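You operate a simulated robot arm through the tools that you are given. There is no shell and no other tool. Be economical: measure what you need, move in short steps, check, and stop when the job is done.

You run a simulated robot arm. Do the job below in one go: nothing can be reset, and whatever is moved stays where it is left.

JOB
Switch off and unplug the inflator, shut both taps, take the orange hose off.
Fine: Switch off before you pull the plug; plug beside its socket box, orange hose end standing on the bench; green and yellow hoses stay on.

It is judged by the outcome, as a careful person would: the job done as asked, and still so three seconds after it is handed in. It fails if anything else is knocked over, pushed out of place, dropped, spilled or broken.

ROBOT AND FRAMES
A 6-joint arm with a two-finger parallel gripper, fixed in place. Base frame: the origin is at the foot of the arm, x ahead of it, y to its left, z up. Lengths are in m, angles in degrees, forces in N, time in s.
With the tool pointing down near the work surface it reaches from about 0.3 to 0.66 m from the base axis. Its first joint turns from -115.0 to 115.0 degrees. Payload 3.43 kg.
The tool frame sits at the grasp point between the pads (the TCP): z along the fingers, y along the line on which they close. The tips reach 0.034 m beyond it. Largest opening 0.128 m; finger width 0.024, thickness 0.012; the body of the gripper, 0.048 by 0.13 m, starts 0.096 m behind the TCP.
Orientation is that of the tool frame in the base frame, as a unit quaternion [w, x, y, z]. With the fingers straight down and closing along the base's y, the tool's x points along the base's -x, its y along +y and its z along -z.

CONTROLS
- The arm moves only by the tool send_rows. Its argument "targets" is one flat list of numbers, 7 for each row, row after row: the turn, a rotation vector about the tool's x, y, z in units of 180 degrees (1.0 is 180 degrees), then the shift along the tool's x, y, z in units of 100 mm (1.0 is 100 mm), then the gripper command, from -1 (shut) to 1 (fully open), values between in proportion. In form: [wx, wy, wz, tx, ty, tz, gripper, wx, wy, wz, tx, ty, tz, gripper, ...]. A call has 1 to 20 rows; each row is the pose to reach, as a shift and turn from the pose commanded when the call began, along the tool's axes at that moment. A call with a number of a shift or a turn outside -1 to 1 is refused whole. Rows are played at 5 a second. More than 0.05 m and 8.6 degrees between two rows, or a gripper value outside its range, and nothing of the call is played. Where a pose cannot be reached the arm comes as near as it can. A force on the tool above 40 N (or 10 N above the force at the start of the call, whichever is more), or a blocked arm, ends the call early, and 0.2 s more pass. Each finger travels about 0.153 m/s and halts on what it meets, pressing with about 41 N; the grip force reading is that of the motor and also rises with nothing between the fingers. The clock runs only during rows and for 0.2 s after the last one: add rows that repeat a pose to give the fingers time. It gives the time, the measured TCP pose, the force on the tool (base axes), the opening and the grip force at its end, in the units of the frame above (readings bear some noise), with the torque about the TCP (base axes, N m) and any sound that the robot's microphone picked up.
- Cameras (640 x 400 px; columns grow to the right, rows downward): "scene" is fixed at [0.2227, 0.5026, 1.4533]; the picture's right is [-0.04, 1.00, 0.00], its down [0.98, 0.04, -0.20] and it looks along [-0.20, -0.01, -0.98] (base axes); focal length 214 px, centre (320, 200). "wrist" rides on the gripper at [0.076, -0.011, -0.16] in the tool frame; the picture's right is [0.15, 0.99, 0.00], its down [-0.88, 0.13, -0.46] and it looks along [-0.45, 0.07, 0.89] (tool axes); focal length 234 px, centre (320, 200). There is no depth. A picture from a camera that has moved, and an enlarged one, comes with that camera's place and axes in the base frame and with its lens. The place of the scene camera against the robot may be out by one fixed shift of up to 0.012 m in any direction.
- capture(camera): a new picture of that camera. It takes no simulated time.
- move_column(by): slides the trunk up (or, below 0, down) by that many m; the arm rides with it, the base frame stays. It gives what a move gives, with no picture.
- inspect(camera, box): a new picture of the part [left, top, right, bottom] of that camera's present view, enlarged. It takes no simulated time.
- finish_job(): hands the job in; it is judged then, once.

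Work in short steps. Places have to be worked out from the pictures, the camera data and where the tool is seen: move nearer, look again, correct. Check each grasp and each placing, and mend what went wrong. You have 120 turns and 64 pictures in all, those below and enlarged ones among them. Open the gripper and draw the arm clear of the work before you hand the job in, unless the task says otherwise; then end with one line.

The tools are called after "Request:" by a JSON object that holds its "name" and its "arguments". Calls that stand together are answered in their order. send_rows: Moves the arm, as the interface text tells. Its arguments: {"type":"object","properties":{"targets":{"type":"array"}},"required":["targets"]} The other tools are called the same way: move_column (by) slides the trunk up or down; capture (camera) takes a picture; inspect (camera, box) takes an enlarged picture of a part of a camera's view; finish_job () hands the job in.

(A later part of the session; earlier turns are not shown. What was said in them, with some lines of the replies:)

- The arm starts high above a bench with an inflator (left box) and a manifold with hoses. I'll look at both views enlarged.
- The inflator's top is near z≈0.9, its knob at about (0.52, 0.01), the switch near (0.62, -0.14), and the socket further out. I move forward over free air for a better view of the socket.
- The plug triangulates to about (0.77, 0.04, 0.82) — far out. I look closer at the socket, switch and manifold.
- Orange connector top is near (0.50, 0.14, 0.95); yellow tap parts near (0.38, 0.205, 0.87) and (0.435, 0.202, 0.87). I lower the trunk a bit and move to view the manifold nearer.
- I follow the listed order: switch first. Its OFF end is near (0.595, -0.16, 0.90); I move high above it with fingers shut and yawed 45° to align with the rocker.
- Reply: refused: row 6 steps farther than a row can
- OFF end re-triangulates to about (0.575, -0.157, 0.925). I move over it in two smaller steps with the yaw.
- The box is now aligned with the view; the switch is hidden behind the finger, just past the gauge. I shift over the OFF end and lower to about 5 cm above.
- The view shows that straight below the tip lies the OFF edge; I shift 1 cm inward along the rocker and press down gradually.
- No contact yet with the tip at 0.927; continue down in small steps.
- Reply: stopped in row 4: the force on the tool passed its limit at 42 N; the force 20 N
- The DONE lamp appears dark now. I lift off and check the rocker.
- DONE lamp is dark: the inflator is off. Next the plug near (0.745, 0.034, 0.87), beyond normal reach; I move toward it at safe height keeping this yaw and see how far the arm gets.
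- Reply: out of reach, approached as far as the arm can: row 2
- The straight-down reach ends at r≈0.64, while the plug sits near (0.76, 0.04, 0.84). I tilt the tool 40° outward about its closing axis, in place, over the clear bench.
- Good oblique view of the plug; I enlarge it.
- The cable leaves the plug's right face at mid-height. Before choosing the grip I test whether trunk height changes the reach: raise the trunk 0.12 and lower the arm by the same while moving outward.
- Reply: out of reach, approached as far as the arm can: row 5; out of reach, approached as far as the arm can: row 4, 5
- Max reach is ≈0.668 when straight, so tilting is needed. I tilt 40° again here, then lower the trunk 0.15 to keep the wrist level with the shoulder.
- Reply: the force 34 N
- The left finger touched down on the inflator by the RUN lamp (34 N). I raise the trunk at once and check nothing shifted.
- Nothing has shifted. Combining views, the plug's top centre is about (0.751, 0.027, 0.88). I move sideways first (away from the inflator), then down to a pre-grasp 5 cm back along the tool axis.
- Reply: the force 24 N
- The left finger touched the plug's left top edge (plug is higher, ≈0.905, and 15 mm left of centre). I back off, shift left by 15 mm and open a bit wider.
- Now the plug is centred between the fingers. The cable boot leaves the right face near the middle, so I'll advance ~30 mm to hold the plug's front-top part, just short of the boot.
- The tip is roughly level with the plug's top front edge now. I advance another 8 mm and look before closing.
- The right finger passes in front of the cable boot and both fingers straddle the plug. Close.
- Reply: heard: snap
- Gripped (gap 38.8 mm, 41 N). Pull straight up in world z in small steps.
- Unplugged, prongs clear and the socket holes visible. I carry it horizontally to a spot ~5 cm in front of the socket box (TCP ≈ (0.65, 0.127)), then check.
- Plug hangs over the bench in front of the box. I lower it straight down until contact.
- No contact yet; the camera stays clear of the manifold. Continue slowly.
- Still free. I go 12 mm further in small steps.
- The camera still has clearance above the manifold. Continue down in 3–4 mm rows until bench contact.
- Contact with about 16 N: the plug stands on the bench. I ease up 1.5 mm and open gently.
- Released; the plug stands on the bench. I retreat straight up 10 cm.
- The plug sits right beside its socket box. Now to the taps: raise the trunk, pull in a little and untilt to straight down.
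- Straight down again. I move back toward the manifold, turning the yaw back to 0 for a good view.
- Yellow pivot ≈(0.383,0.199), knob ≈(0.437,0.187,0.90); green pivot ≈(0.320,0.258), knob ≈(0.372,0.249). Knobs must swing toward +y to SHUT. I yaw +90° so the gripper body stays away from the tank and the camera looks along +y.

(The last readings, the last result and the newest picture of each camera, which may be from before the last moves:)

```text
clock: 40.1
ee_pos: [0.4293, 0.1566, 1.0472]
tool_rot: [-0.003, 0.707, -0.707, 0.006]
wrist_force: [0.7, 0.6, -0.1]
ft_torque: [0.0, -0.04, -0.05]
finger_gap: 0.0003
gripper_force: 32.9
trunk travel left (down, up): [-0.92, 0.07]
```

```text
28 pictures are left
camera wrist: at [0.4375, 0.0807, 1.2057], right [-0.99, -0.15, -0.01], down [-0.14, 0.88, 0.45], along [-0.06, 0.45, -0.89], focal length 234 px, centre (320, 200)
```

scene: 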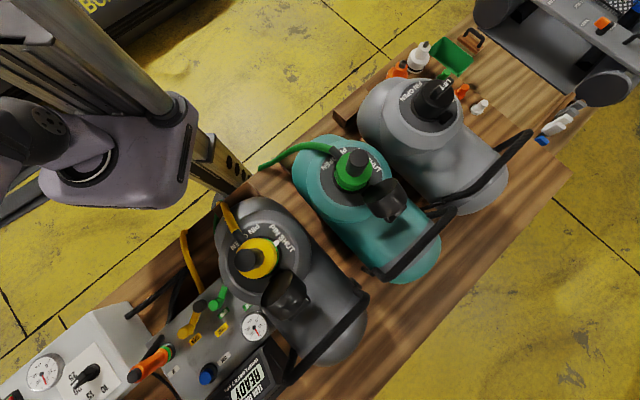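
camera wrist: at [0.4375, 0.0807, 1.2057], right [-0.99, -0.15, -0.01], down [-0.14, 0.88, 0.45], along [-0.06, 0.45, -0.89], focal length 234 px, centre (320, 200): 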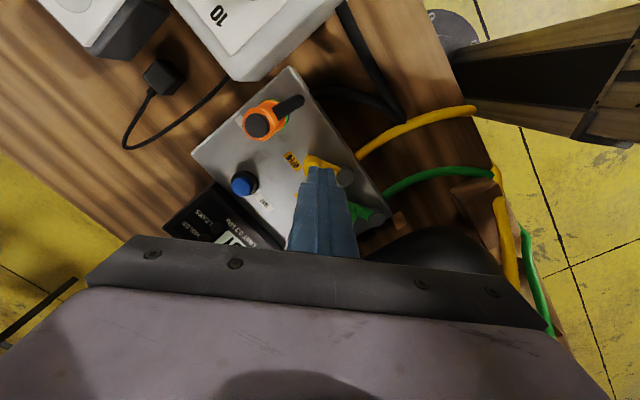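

Views agree. I descend beside the yellow knob on its -y side, tip to z≈0.885.

Request:
{"name": "send_rows", "arguments": {"targets": [0, 0, 0, 0.05, 0, 0.4, -1, 0, 0, 0, 0.05, 0, 0.8, -1, 0, 0, 0, 0.05, 0, 1, -1]}}

Request:
{"name": "inspect", "arguments": {"camera": "wrist", "box": [220, 90, 420, 230]}}

```text
clock: 40.9
ee_pos: [0.431, 0.1501, 0.9437]
tool_rot: [-0.004, 0.707, -0.707, 0.006]
wrist_force: [0.1, 0.7, -0.6]
ft_torque: [0.01, -0.02, 0.0]
finger_gap: 0.0
gripper_force: 32.8
trunk travel left (down, up): [-0.92, 0.07]
```

```text
2.86 times, centred on (320, 160) of wrist
camera zoom: at [0.4408, 0.0743, 1.1047], right [-0.99, -0.15, -0.01], down [-0.14, 0.88, 0.45], along [-0.05, 0.45, -0.89], focal length 669 px, centre (320, 314)
```

zoom: 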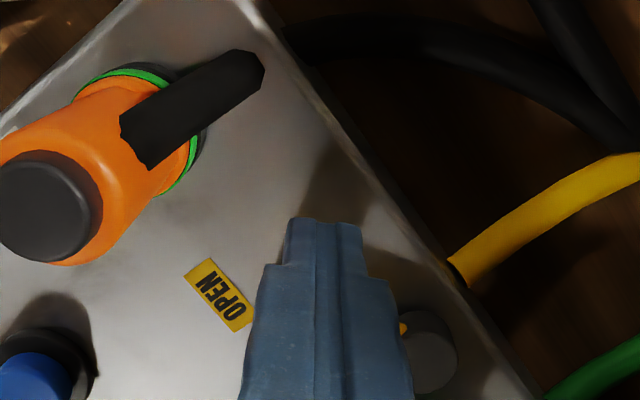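

Clear of the orange connector. Lower the last 27 mm, then push gently in +y.

Request:
{"name": "send_rows", "arguments": {"targets": [0, 0, 0, 0, 0, 0.14, -1, 0, 0, 0, 0, 0, 0.27, -1]}}

Request:
{"name": "send_rows", "arguments": {"targets": [0, 0, 0, -0.1, 0, 0, -1, 0, 0, 0, -0.2, 0, 0, -1, 0, 0, 0, -0.28, 0, 0, -1, 0, 0, 0, -0.36, 0, 0, -1]}}

Request:
{"name": "inspect", "arguments": {"camera": "wrist", "box": [220, 90, 420, 230]}}

```text
clock: 41.5
ee_pos: [0.4302, 0.1499, 0.9177]
tool_rot: [-0.003, 0.707, -0.707, 0.007]
wrist_force: [-0.7, 0.7, -0.4]
ft_torque: [0.01, 0.01, 0.03]
finger_gap: 0.0
gripper_force: 32.8
trunk travel left (down, up): [-0.92, 0.07]
```

```text
clock: 42.5
ee_pos: [0.4309, 0.1852, 0.9189]
tool_rot: [-0.004, 0.707, -0.707, 0.006]
wrist_force: [-0.1, -0.4, 0.1]
ft_torque: [0.02, 0.0, -0.02]
finger_gap: 0.0
gripper_force: 33.2
trunk travel left (down, up): [-0.92, 0.07]
```

```text
2.86 times, centred on (320, 160) of wrist
camera zoom: at [0.4386, 0.111, 1.0783], right [-0.99, -0.15, -0.01], down [-0.14, 0.88, 0.45], along [-0.06, 0.45, -0.89], focal length 669 px, centre (320, 314)
```

zoom: 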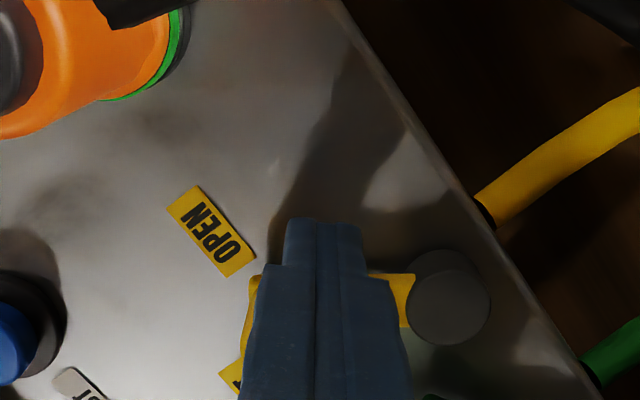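

The lever is moving (little force), now pointing about straight +x. Continue pushing.

Request:
{"name": "send_rows", "arguments": {"targets": [0, 0, 0, -0.07, 0, 0, -1, 0, 0, 0, -0.14, 0, 0, -1, 0, 0, 0, -0.21, 0, 0, -1, 0, 0, 0, -0.28, 0, 0, -1]}}

Request:
{"name": "inspect", "arguments": {"camera": "wrist", "box": [220, 90, 420, 230]}}

```text
clock: 43.5
ee_pos: [0.4301, 0.2148, 0.9185]
tool_rot: [-0.002, 0.707, -0.707, 0.006]
wrist_force: [0.7, -0.1, 0.1]
ft_torque: [-0.01, 0.0, 0.0]
finger_gap: 0.0
gripper_force: 33.1
trunk travel left (down, up): [-0.92, 0.07]
```

```text
2.86 times, centred on (320, 160) of wrist
camera zoom: at [0.439, 0.1389, 1.0773], right [-0.99, -0.15, -0.01], down [-0.14, 0.88, 0.45], along [-0.06, 0.45, -0.89], focal length 669 px, centre (320, 314)
```

zoom: 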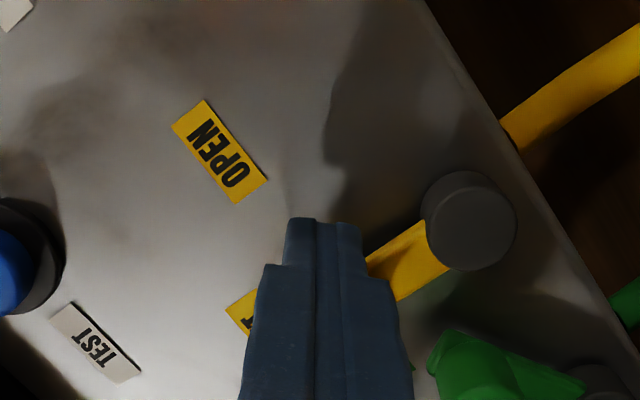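

Lever at about 39° now; push on in small steps until it resists.

Request:
{"name": "send_rows", "arguments": {"targets": [0, 0, 0, -0.04, 0, 0, -1, 0, 0, 0, -0.08, 0, 0, -1, 0, 0, 0, -0.12, 0, 0, -1]}}

Request:
{"name": "inspect", "arguments": {"camera": "wrist", "box": [220, 90, 420, 230]}}

```text
clock: 44.3
ee_pos: [0.4304, 0.2153, 0.9179]
tool_rot: [-0.004, -0.706, 0.708, -0.008]
wrist_force: [10.1, -22.9, 7.4]
ft_torque: [-0.24, 0.13, -0.02]
finger_gap: 0.0002
gripper_force: 33.1
trunk travel left (down, up): [-0.92, 0.07]
stopped in row 3: the force on the tool passed its limit at 43 N (the readings are from after the stop); the commanded pose is now the measured one
```

```text
2.86 times, centred on (320, 160) of wrist
camera zoom: at [0.4401, 0.1421, 1.0781], right [-0.99, -0.15, 0.0], down [-0.13, 0.89, 0.44], along [-0.06, 0.44, -0.9], focal length 669 px, centre (320, 314)
```

zoom: 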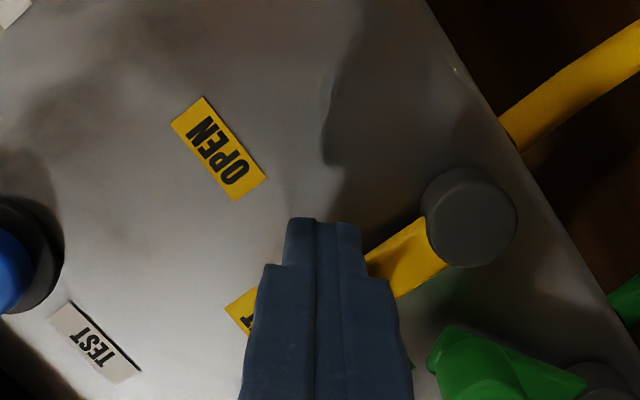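

It hit its stop. I back off, rise and view both taps.

Request:
{"name": "send_rows", "arguments": {"targets": [0, 0, 0, 0.15, 0, 0, -1, 0, 0, 0, 0.3, 0, -0.2, -1, 0, 0, 0, 0.4, 0, -0.6, -1, 0, 0, 0, 0.6, 0.2, -1, -1]}}

Request:
{"name": "inspect", "arguments": {"camera": "wrist", "box": [180, 80, 440, 260]}}

```text
clock: 45.3
ee_pos: [0.4054, 0.1592, 1.0176]
tool_rot: [-0.001, -0.707, 0.707, -0.007]
wrist_force: [0.2, -1.0, -0.1]
ft_torque: [0.02, -0.01, 0.01]
finger_gap: 0.0
gripper_force: 33.3
trunk travel left (down, up): [-0.92, 0.07]
```

```text
2.22 times, centred on (310, 170) of wrist
camera zoom: at [0.416, 0.0852, 1.1777], right [-0.99, -0.15, -0.01], down [-0.13, 0.89, 0.44], along [-0.06, 0.44, -0.9], focal length 520 px, centre (342, 267)
```

zoom: 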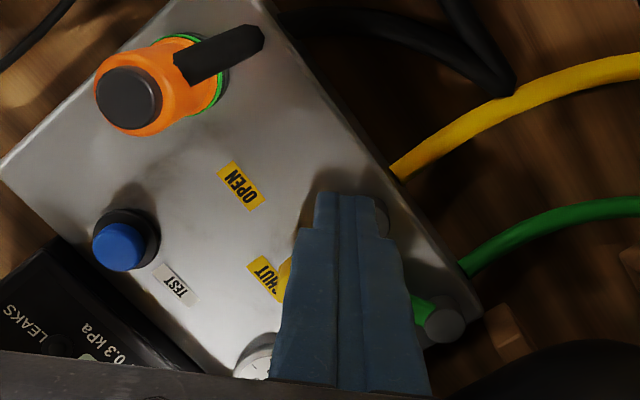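

Yellow now points to SHUT. For green (knob ≈(0.374,0.248)), I go with shut fingers to (0.356, 0.219), clear of the yellow hub, and first check at mid height.

Request:
{"name": "send_rows", "arguments": {"targets": [0, 0, 0, -0.3, 0.25, 0, -1, 0, 0, 0, -0.6, 0.49, 0, -1, 0, 0, 0, -0.6, 0.49, 0.4, -1, 0, 0, 0, -0.6, 0.49, 0.7, -1]}}

Request:
{"name": "inspect", "arguments": {"camera": "wrist", "box": [200, 80, 440, 250]}}

```text
clock: 46.3
ee_pos: [0.361, 0.2216, 0.9447]
tool_rot: [0.003, 0.707, -0.707, 0.008]
wrist_force: [0.1, -0.5, 0.2]
ft_torque: [-0.02, 0.07, 0.0]
finger_gap: 0.0001
gripper_force: 32.6
trunk travel left (down, up): [-0.92, 0.07]
```

```text
2.35 times, centred on (320, 165) of wrist
camera zoom: at [0.3702, 0.1471, 1.1058], right [-0.99, -0.15, -0.01], down [-0.13, 0.89, 0.44], along [-0.06, 0.44, -0.9], focal length 551 px, centre (320, 282)
```

zoom: 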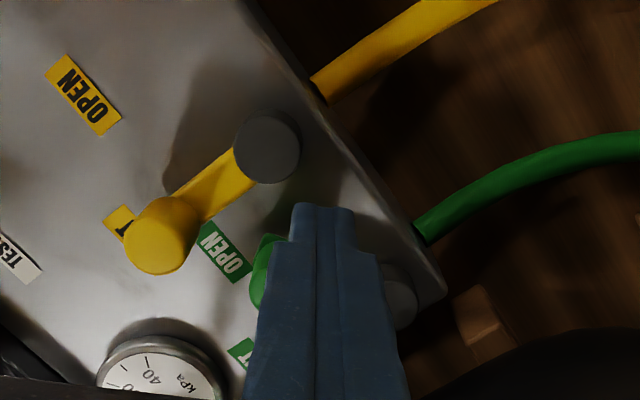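

Yellow knob is over SHUT. Green knob is just left of the finger; I lower 24 mm and push +y.

Request:
{"name": "send_rows", "arguments": {"targets": [0, 0, 0, 0, 0, 0.12, -1, 0, 0, 0, 0, 0, 0.25, -1]}}

Request:
{"name": "send_rows", "arguments": {"targets": [0, 0, 0, -0.08, -0.01, 0, -1, 0, 0, 0, -0.16, -0.03, 0, -1, 0, 0, 0, -0.24, -0.05, 0, -1, 0, 0, 0, -0.3, -0.05, 0, -1]}}

Request:
{"name": "inspect", "arguments": {"camera": "wrist", "box": [200, 80, 440, 250]}}

```text
clock: 46.9
ee_pos: [0.3615, 0.2199, 0.9224]
tool_rot: [-0.002, -0.707, 0.707, -0.007]
wrist_force: [0.0, 0.7, -0.9]
ft_torque: [0.01, -0.01, 0.03]
finger_gap: 0.0
gripper_force: 32.8
trunk travel left (down, up): [-0.92, 0.07]
```

```text
clock: 47.9
ee_pos: [0.3653, 0.2519, 0.9222]
tool_rot: [-0.002, -0.707, 0.707, -0.007]
wrist_force: [0.1, -0.6, -0.4]
ft_torque: [0.02, 0.01, 0.01]
finger_gap: 0.0
gripper_force: 33.3
trunk travel left (down, up): [-0.92, 0.07]
```

```text
2.35 times, centred on (320, 165) of wrist
camera zoom: at [0.3755, 0.1774, 1.0819], right [-0.99, -0.15, -0.01], down [-0.13, 0.89, 0.44], along [-0.06, 0.44, -0.9], focal length 551 px, centre (320, 282)
```

zoom: 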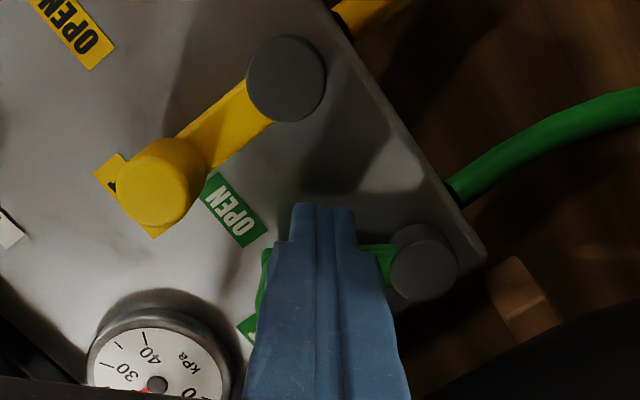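

Green lever is moving; continue until its stop.

Request:
{"name": "send_rows", "arguments": {"targets": [0, 0, 0, -0.06, 0, 0, -1, 0, 0, 0, -0.12, 0, 0, -1, 0, 0, 0, -0.17, 0, 0, -1, 0, 0, 0, -0.22, 0, 0, -1, 0, 0, 0, -0.26, 0, 0, -1, 0, 0, 0, -0.3, 0, 0, -1, 0, 0, 0, -0.34, 0, 0, -1]}}

Request:
{"name": "inspect", "arguments": {"camera": "wrist", "box": [200, 80, 440, 250]}}

```text
clock: 49.5
ee_pos: [0.3651, 0.2799, 0.9195]
tool_rot: [0.005, 0.707, -0.707, 0.006]
wrist_force: [7.3, -21.8, 0.1]
ft_torque: [-0.22, -0.28, -0.02]
finger_gap: 0.0
gripper_force: 33.3
trunk travel left (down, up): [-0.92, 0.07]
```

```text
2.35 times, centred on (320, 165) of wrist
camera zoom: at [0.3755, 0.2054, 1.0814], right [-0.99, -0.15, 0.0], down [-0.13, 0.89, 0.44], along [-0.06, 0.44, -0.9], focal length 551 px, centre (320, 282)
```

zoom: 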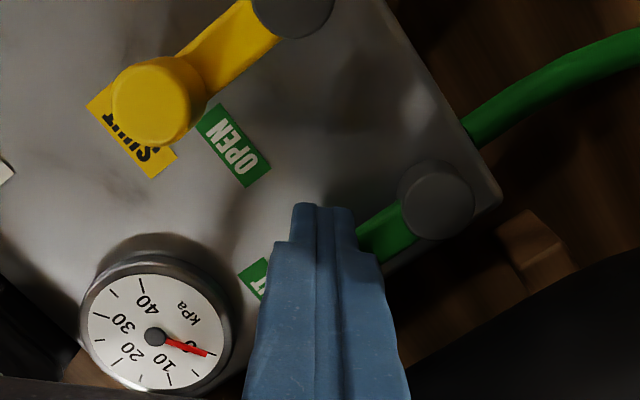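

At its stop (22 N) and pointing to SHUT. Back off, rise, and check.

Request:
{"name": "send_rows", "arguments": {"targets": [0, 0, 0, 0.15, 0, 0, -1, 0, 0, 0, 0.25, 0, -0.3, -1, 0, 0, 0, 0.4, 0, -0.7, -1, 0, 0, 0, 0.8, -0.2, -1, -1, 0, 0, 0, 1, -0.4, -1, -1]}}

Request:
{"name": "capture", "arguments": {"camera": "wrist"}}

Request:
{"name": "inspect", "arguments": {"camera": "scene", "box": [100, 250, 300, 400]}}

```text
refused: row 4 steps farther than a row can; nothing moved
```

```text
19 pictures are left
camera wrist: at [0.3755, 0.2054, 1.0814], right [-0.99, -0.15, 0.0], down [-0.13, 0.89, 0.44], along [-0.06, 0.44, -0.9], focal length 234 px, centre (320, 200)
```

wrist: 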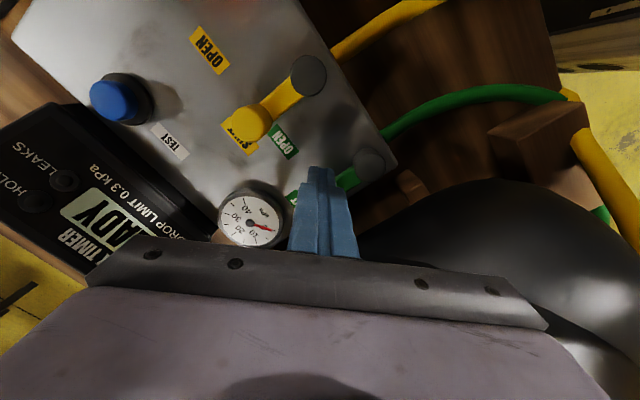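

```text
2.67 times, centred on (200, 325) of scene
camera zoom: at [0.2227, 0.5026, 1.4533], right [-0.04, 1.0, 0.0], down [0.98, 0.04, -0.2], along [-0.2, -0.01, -0.98], focal length 572 px, centre (640, -133)
```

zoom: 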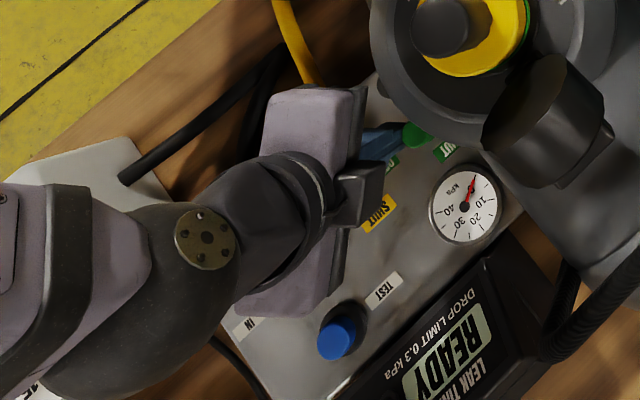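

Retreat with smaller steps toward the orange connector side, rising.

Request:
{"name": "send_rows", "arguments": {"targets": [0, 0, 0, 0.15, 0, 0, -1, 0, 0, 0, 0.25, 0, -0.3, -1, 0, 0, 0, 0.4, 0, -0.65, -1, 0, 0, 0, 0.6, -0.2, -1, -1, 0, 0, 0, 0.9, -0.4, -1, -1, 0, 0, 0, 1, -0.6, -1, -1]}}

Request:
{"name": "capture", "arguments": {"camera": "wrist"}}

```text
clock: 50.9
ee_pos: [0.4277, 0.1854, 1.0224]
tool_rot: [-0.002, -0.707, 0.707, -0.006]
wrist_force: [-0.7, 0.3, 0.1]
ft_torque: [0.0, 0.01, 0.01]
finger_gap: 0.0
gripper_force: 32.7
trunk travel left (down, up): [-0.92, 0.07]
```

```text
17 pictures are left
camera wrist: at [0.4379, 0.1117, 1.183], right [-0.99, -0.15, 0.0], down [-0.13, 0.89, 0.44], along [-0.06, 0.44, -0.9], focal length 234 px, centre (320, 200)
```

wrist: 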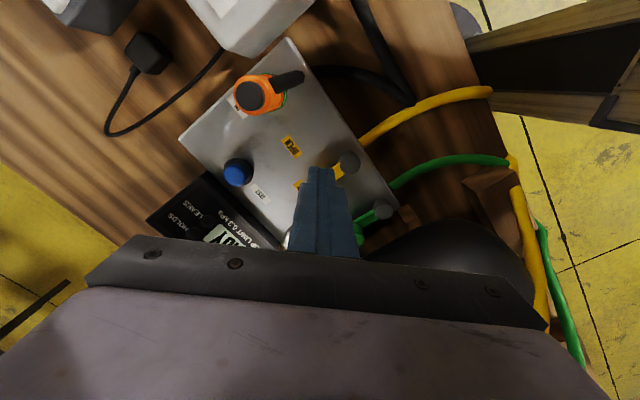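

Both taps are shut. I take an enlarged look at the orange connector to see how it's attached.

Request:
{"name": "inspect", "arguments": {"camera": "wrist", "box": [205, 40, 345, 150]}}

```text
3.64 times, centred on (275, 95) of wrist
camera zoom: at [0.4379, 0.1117, 1.183], right [-0.99, -0.15, 0.0], down [-0.13, 0.89, 0.44], along [-0.06, 0.44, -0.9], focal length 852 px, centre (484, 582)
```

zoom: 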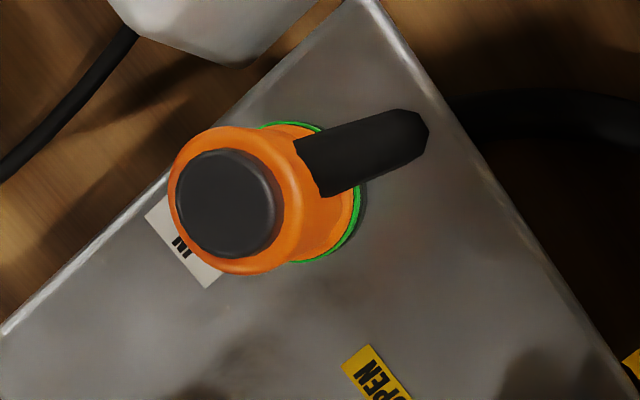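

The connector is a vertical orange body at about (0.502, 0.132), top z≈0.947, elbow pointing (-0.92,-0.39). I go above it, opened to ~8 cm, with the closing line perpendicular to the elbow (yaw 23°).

Request:
{"name": "send_rows", "arguments": {"targets": [0, 0, 0.04, 0.1, -0.1, 0, -1, 0, 0, 0.08, 0.2, -0.2, 0, -1, 0, 0, 0.12, 0.3, -0.3, 0, -0.7, 0, 0, 0.16, 0.4, -0.4, 0, -0.4, 0, 0, 0.2, 0.5, -0.5, 0, -0.1, 0, 0, 0.24, 0.534, -0.6, 0, 0.2, 0, 0, 0.28, 0.534, -0.743, 0, 0.25, 0, 0, 0.32, 0.534, -0.743, 0, 0.25, 0, 0, 0.36, 0.534, -0.743, 0, 0.25, 0, 0, 0.372, 0.534, -0.743, 0, 0.25]}}

Request:
{"name": "inspect", "arguments": {"camera": "wrist", "box": [200, 70, 440, 250]}}

```text
clock: 53.1
ee_pos: [0.4992, 0.1321, 1.0228]
tool_rot: [0.003, -0.199, 0.98, -0.006]
wrist_force: [1.1, -0.2, 1.2]
ft_torque: [0.0, -0.01, 0.0]
finger_gap: 0.0803
gripper_force: 0.0
trunk travel left (down, up): [-0.92, 0.07]
```

```text
2.22 times, centred on (320, 160) of wrist
camera zoom: at [0.4319, 0.0942, 1.1826], right [-0.52, 0.85, -0.01], down [0.76, 0.47, 0.46], along [0.4, 0.23, -0.89], focal length 520 px, centre (320, 289)
```

zoom: 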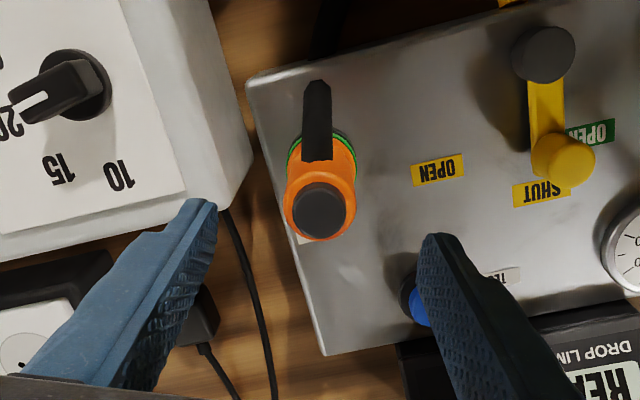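

Well aligned; the left finger would be close to the inflator's corner, so I narrow the gap to 5 cm, descend 7 cm and look.

Request:
{"name": "send_rows", "arguments": {"targets": [0, 0, 0, -0.02, 0, 0, -0.22, 0, 0, 0, -0.02, 0, 0.3, -0.22, 0, 0, 0, -0.02, 0, 0.5, -0.22, 0, 0, 0, -0.02, 0, 0.7, -0.22]}}

Request:
{"name": "inspect", "arguments": {"camera": "wrist", "box": [220, 70, 420, 230]}}

```text
clock: 54.1
ee_pos: [0.5012, 0.1316, 0.9537]
tool_rot: [0.002, -0.199, 0.98, -0.006]
wrist_force: [0.4, 0.4, -0.3]
ft_torque: [0.01, 0.02, -0.01]
finger_gap: 0.0501
gripper_force: 0.1
trunk travel left (down, up): [-0.92, 0.07]
```

```text
2.50 times, centred on (320, 150) of wrist
camera zoom: at [0.4346, 0.0935, 1.1121], right [-0.52, 0.85, -0.01], down [0.76, 0.47, 0.45], along [0.4, 0.23, -0.89], focal length 585 px, centre (320, 325)
```

zoom: 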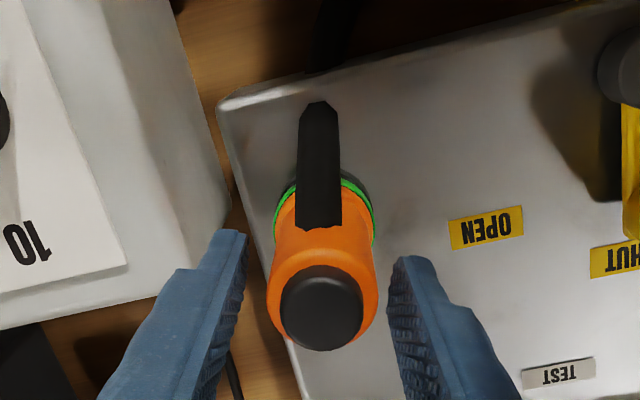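

Fingers straddle the body and the elbow lies between them. Descend 30 mm more, then close.

Request:
{"name": "send_rows", "arguments": {"targets": [0, 0, 0, 0, 0.02, 0.1, -0.24, 0, 0, 0, 0, 0.02, 0.2, -0.24, 0, 0, 0, 0, 0.02, 0.3, -0.24]}}

Request:
{"name": "send_rows", "arguments": {"targets": [0, 0, 0, 0, 0, 0, -0.5, 0, 0, 0, 0, 0, 0, -1, 0, 0, 0, 0, 0, 0, -1]}}

Request:
{"name": "inspect", "arguments": {"camera": "wrist", "box": [220, 70, 420, 230]}}

```text
clock: 54.9
ee_pos: [0.5012, 0.1326, 0.9235]
tool_rot: [0.002, -0.199, 0.98, -0.007]
wrist_force: [-0.7, 0.0, -0.6]
ft_torque: [-0.03, 0.06, 0.0]
finger_gap: 0.0486
gripper_force: 0.0
trunk travel left (down, up): [-0.92, 0.07]
```

```text
clock: 55.7
ee_pos: [0.5015, 0.1333, 0.9232]
tool_rot: [0.002, -0.199, 0.98, -0.007]
wrist_force: [4.9, -7.7, 0.5]
ft_torque: [-0.25, -0.21, 0.04]
finger_gap: 0.0364
gripper_force: 41.3
trunk travel left (down, up): [-0.92, 0.07]
```

```text
2.50 times, centred on (320, 150) of wrist
camera zoom: at [0.4344, 0.094, 1.0834], right [-0.52, 0.85, -0.01], down [0.76, 0.47, 0.46], along [0.4, 0.23, -0.89], focal length 585 px, centre (320, 325)
```

zoom: 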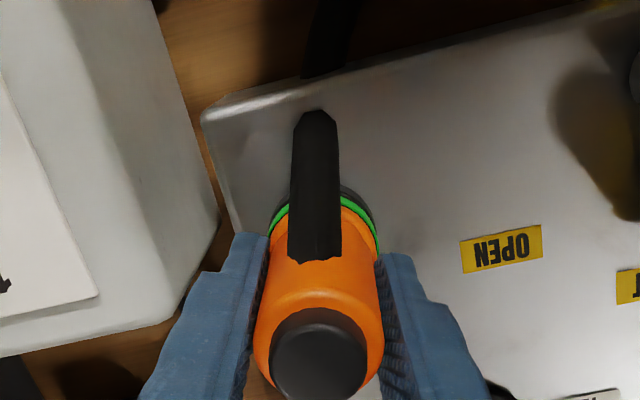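

Gripped (36 mm). A small side load; I relax 1 mm and pull up gently to see whether it comes off.

Request:
{"name": "send_rows", "arguments": {"targets": [0, 0, 0, 0, -0.01, 0, -1, 0, 0, 0, 0, -0.01, -0.03, -1, 0, 0, 0, 0, -0.01, -0.06, -1, 0, 0, 0, 0, -0.01, -0.1, -1, 0, 0, 0, 0, -0.01, -0.15, -1]}}

```text
clock: 56.9
ee_pos: [0.5009, 0.1329, 0.9383]
tool_rot: [0.002, -0.199, 0.98, -0.007]
wrist_force: [0.6, 0.3, -0.1]
ft_torque: [0.01, 0.01, 0.0]
finger_gap: 0.0361
gripper_force: 41.4
trunk travel left (down, up): [-0.92, 0.07]
```

Rose with no remaining force; continue up 6 cm and look.

Request:
{"name": "send_rows", "arguments": {"targets": [0, 0, 0, 0, 0, -0.2, -1, 0, 0, 0, 0, 0, -0.4, -1, 0, 0, 0, 0, 0, -0.6, -1]}}

Request:
{"name": "capture", "arguments": {"camera": "wrist"}}

Request:
{"name": "capture", "arguments": {"camera": "scene"}}

```text
clock: 57.7
ee_pos: [0.5001, 0.1343, 0.999]
tool_rot: [0.002, -0.199, 0.98, -0.007]
wrist_force: [0.4, 0.6, -1.3]
ft_torque: [-0.02, 0.0, -0.02]
finger_gap: 0.0364
gripper_force: 41.0
trunk travel left (down, up): [-0.92, 0.07]
```

```text
12 pictures are left
camera wrist: at [0.4332, 0.0962, 1.158], right [-0.52, 0.85, -0.01], down [0.76, 0.47, 0.46], along [0.4, 0.23, -0.89], focal length 234 px, centre (320, 200)
```

wrist: 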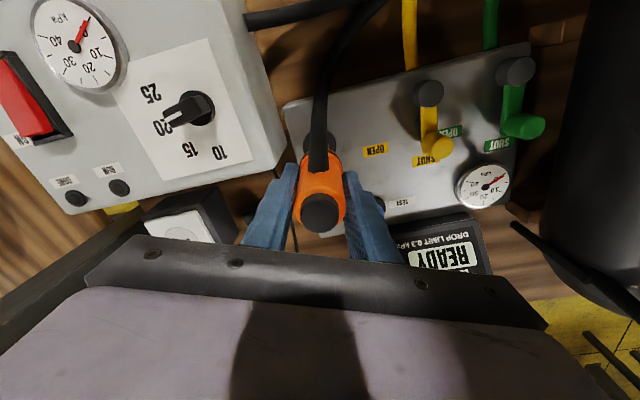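

```text
11 pictures are left
```

scene: 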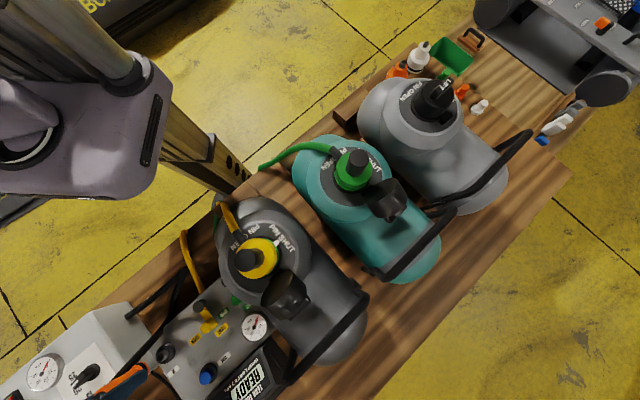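

The connector is off with its hose attached. I inspect the bench area behind the manifold in the scene view to choose a standing place.

Request:
{"name": "inspect", "arguments": {"camera": "scene", "box": [40, 210, 240, 400]}}

```text
2.11 times, centred on (140, 305) of scene
camera zoom: at [0.2227, 0.5026, 1.4533], right [-0.04, 1.0, 0.0], down [0.98, 0.04, -0.2], along [-0.2, -0.01, -0.98], focal length 452 px, centre (699, -21)
```

zoom: 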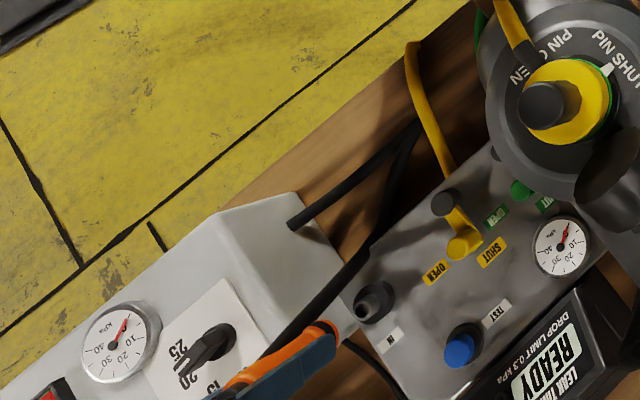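

Free bench lies behind the manifold between its back edge and the hose; target (0.38, 0.115). I carry it there at height.

Request:
{"name": "send_rows", "arguments": {"targets": [0, 0, 0, 0.2, 0.1, -0.1, -1, 0, 0, 0, 0.5, 0.2, -0.2, -1, 0, 0, 0, 0.8, 0.29, -0.2, -1, 0, 0, 0, 1, 0.29, -0.2, -1]}}

Request:
{"name": "send_rows", "arguments": {"targets": [0, 0, 0, 0.18, 0, 0, -1, 0, 0, 0, 0.18, 0, 0.4, -1]}}

Request:
{"name": "capture", "arguments": {"camera": "wrist"}}

Request:
{"name": "inspect", "arguments": {"camera": "scene", "box": [40, 190, 260, 400]}}

```text
clock: 58.7
ee_pos: [0.3963, 0.1205, 1.0185]
tool_rot: [0.002, -0.199, 0.98, -0.007]
wrist_force: [-0.5, -1.0, -0.1]
ft_torque: [0.0, 0.01, -0.01]
finger_gap: 0.0363
gripper_force: 41.4
trunk travel left (down, up): [-0.92, 0.07]
```

```text
clock: 59.3
ee_pos: [0.3827, 0.1141, 0.9775]
tool_rot: [0.001, -0.2, 0.98, -0.007]
wrist_force: [0.5, -0.3, -1.0]
ft_torque: [-0.04, 0.05, 0.0]
finger_gap: 0.0363
gripper_force: 41.6
trunk travel left (down, up): [-0.92, 0.07]
```

```text
9 pictures are left
camera wrist: at [0.3167, 0.0753, 1.1372], right [-0.52, 0.85, -0.01], down [0.76, 0.47, 0.45], along [0.39, 0.23, -0.89], focal length 234 px, centre (320, 200)
```

wrist: 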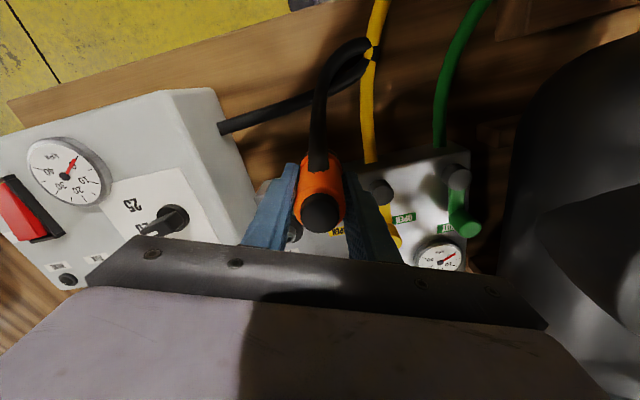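

```text
1.90 times, centred on (150, 295) of scene
camera zoom: at [0.2227, 0.5026, 1.4533], right [-0.04, 1.0, 0.0], down [0.98, 0.04, -0.2], along [-0.2, -0.01, -0.98], focal length 408 px, centre (644, 19)
```

zoom: 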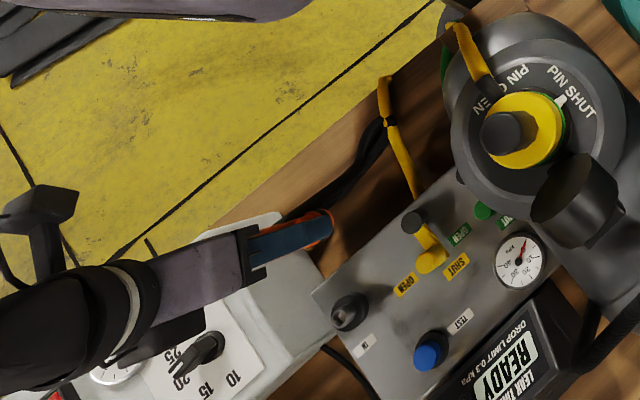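

Below the connector is clear bench (~4 cm from the panel edge). Lower in steps, finer near the bench.

Request:
{"name": "send_rows", "arguments": {"targets": [0, 0, 0, 0, 0, 0.4, -1, 0, 0, 0, 0, 0, 0.7, -1, 0, 0, 0, 0, 0, 0.95, -1]}}

Request:
{"name": "inspect", "arguments": {"camera": "wrist", "box": [180, 20, 460, 250]}}

```text
clock: 60.1
ee_pos: [0.3813, 0.114, 0.8811]
tool_rot: [0.002, -0.2, 0.98, -0.007]
wrist_force: [-0.2, -0.7, -0.9]
ft_torque: [-0.02, 0.03, 0.0]
finger_gap: 0.0363
gripper_force: 40.1
trunk travel left (down, up): [-0.92, 0.07]
```

```text
1.74 times, centred on (320, 135) of wrist
camera zoom: at [0.3149, 0.0747, 1.0406], right [-0.52, 0.85, -0.01], down [0.76, 0.47, 0.46], along [0.4, 0.23, -0.89], focal length 407 px, centre (320, 313)
```

zoom: 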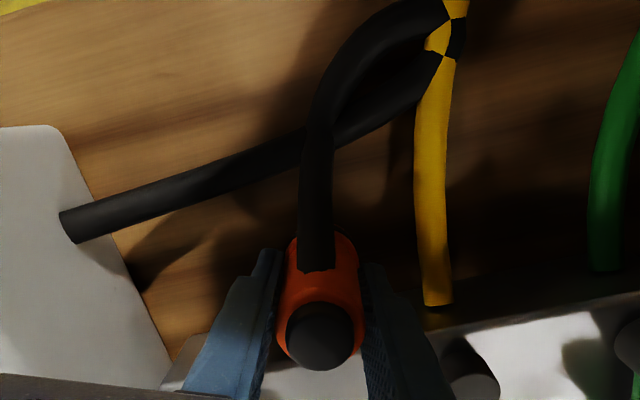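

Clear of panel, inflator and yellow hose. Continue to bench contact.

Request:
{"name": "send_rows", "arguments": {"targets": [0, 0, 0, 0, 0, 0.05, -1, 0, 0, 0, 0, 0, 0.1, -1, 0, 0, 0, 0, 0, 0.14, -1, 0, 0, 0, 0, 0, 0.18, -1, 0, 0, 0, 0, 0, 0.22, -1]}}

```text
clock: 61.3
ee_pos: [0.3806, 0.1123, 0.8599]
tool_rot: [0.003, -0.199, 0.98, -0.006]
wrist_force: [-0.1, 0.0, -0.9]
ft_torque: [-0.01, 0.04, -0.01]
finger_gap: 0.0363
gripper_force: 40.6
trunk travel left (down, up): [-0.92, 0.07]
```

No contact yet; continue in 3 mm steps.

Request:
{"name": "send_rows", "arguments": {"targets": [0, 0, 0, 0, 0, 0.03, -1, 0, 0, 0, 0, 0, 0.06, -1, 0, 0, 0, 0, 0, 0.09, -1, 0, 0, 0, 0, 0, 0.12, -1]}}

```text
clock: 62.3
ee_pos: [0.3803, 0.1118, 0.8509]
tool_rot: [0.004, -0.199, 0.98, -0.007]
wrist_force: [-2.0, -1.3, 31.3]
ft_torque: [-0.21, 0.63, -0.07]
finger_gap: 0.0363
gripper_force: 40.4
trunk travel left (down, up): [-0.92, 0.07]
```

Touched down (31 N at TCP 0.851). Ease up 2.5 mm and open gently.

Request:
{"name": "send_rows", "arguments": {"targets": [0, 0, 0, 0, 0, -0.025, -1, 0, 0, 0, 0, 0, -0.025, -0.4, 0, 0, 0, 0, 0, -0.025, -0.3, 0, 0, 0, 0, 0, -0.025, -0.26]}}

Request:
{"name": "inspect", "arguments": {"camera": "wrist", "box": [180, 20, 460, 250]}}

```text
clock: 63.3
ee_pos: [0.3802, 0.1111, 0.8509]
tool_rot: [0.002, -0.199, 0.98, -0.007]
wrist_force: [0.2, 0.6, -0.9]
ft_torque: [-0.04, 0.0, 0.0]
finger_gap: 0.0473
gripper_force: 0.1
trunk travel left (down, up): [-0.92, 0.07]
```

```text
1.74 times, centred on (320, 135) of wrist
camera zoom: at [0.3145, 0.0731, 1.0104], right [-0.52, 0.85, -0.01], down [0.76, 0.47, 0.45], along [0.39, 0.23, -0.89], focal length 407 px, centre (320, 313)
```

zoom: 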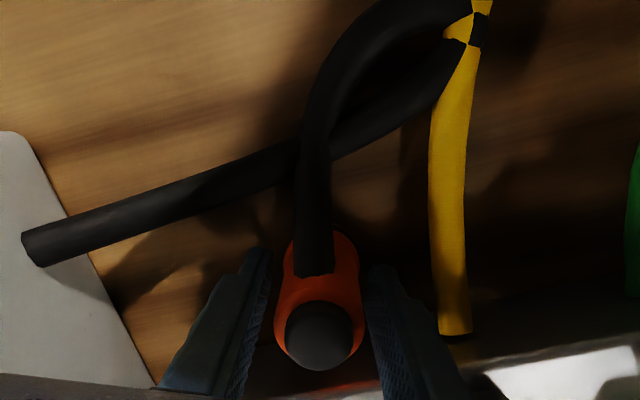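

It stands upright on its own. Retreat straight up and check.

Request:
{"name": "send_rows", "arguments": {"targets": [0, 0, 0, 0, 0, -0.2, -0.24, 0, 0, 0, 0, 0, -0.5, -0.24, 0, 0, 0, 0, 0, -0.95, -0.24]}}

Request:
{"name": "move_column", "arguments": {"by": 0.06}}

Request:
{"name": "capture", "arguments": {"camera": "wrist"}}

```text
clock: 64.1
ee_pos: [0.3825, 0.1123, 0.946]
tool_rot: [0.002, -0.2, 0.98, -0.007]
wrist_force: [-0.3, 0.0, -0.1]
ft_torque: [0.0, -0.01, 0.01]
finger_gap: 0.0486
gripper_force: 0.0
trunk travel left (down, up): [-0.92, 0.07]
```

```text
clock: 65.1
ee_pos: [0.3826, 0.1133, 1.005]
tool_rot: [0.002, -0.198, 0.98, -0.007]
wrist_force: [-0.8, 0.1, -0.2]
ft_torque: [0.0, -0.03, 0.01]
finger_gap: 0.0487
gripper_force: 0.0
trunk travel left (down, up): [-0.98, 0.01]
```

```text
5 pictures are left
camera wrist: at [0.3158, 0.0747, 1.164], right [-0.52, 0.85, -0.01], down [0.76, 0.47, 0.45], along [0.39, 0.23, -0.89], focal length 234 px, centre (320, 200)
```

wrist: 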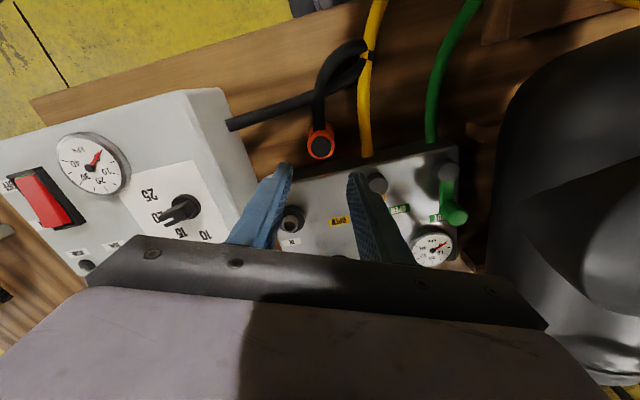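

Connector stands upright; port is empty, taps shut, green and yellow hoses on. I draw the arm up and away with the gripper open, then do a last check.

Request:
{"name": "send_rows", "arguments": {"targets": [0, 0, 0, 0, 0, -0.4, 0, 0, 0, 0, 0, 0, -0.8, 0.5, 0, 0, 0, 0, -0.3, -1, 1, 0, 0, 0, 0, -0.7, -1, 1, 0, 0, 0, 0, -1, -1, 1]}}

Request:
{"name": "inspect", "arguments": {"camera": "scene", "box": [0, 190, 300, 400]}}

Request:
{"name": "inspect", "arguments": {"camera": "wrist", "box": [200, 0, 520, 230]}}

```text
clock: 66.3
ee_pos: [0.4208, 0.0212, 1.1065]
tool_rot: [0.002, -0.201, 0.98, -0.006]
wrist_force: [0.1, 0.5, 0.2]
ft_torque: [0.02, 0.0, -0.02]
finger_gap: 0.1281
gripper_force: 0.0
trunk travel left (down, up): [-0.98, 0.01]
```

```text
1.90 times, centred on (150, 295) of scene
camera zoom: at [0.2227, 0.5026, 1.4533], right [-0.04, 1.0, 0.0], down [0.98, 0.04, -0.2], along [-0.2, -0.01, -0.98], focal length 408 px, centre (644, 19)
```

zoom: 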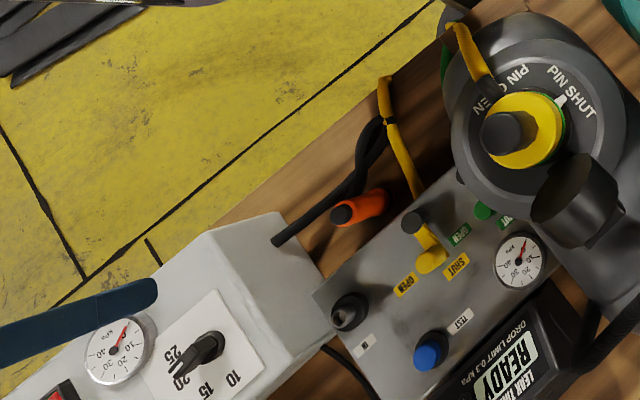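

```text
1.74 times, centred on (360, 115) of wrist
camera zoom: at [0.3542, -0.017, 1.2659], right [-0.52, 0.85, -0.01], down [0.76, 0.47, 0.46], along [0.39, 0.23, -0.89], focal length 407 px, centre (250, 348)
```

zoom: 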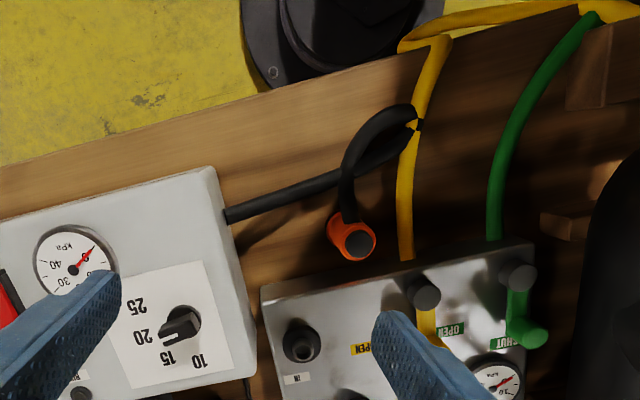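

Everything is in place: inflator off, plug by its socket box, both taps at SHUT, orange hose end standing on the bench, arm clear. Handing in.

Request:
{"name": "finish_job", "arguments": {}}

```text
The job is handed in.
```

The job is done and handed in: I switched the inflator off first and then unplugged it, leaving the plug beside its socket box. Both taps are at SHUT, and the orange hose end is off and standing on the bench. The green and yellow hoses are still on. While I was reaching for the plug, a finger pressed on the inflator by the RUN lamp with about 34 N; I lifted off at once and saw nothing shifted.
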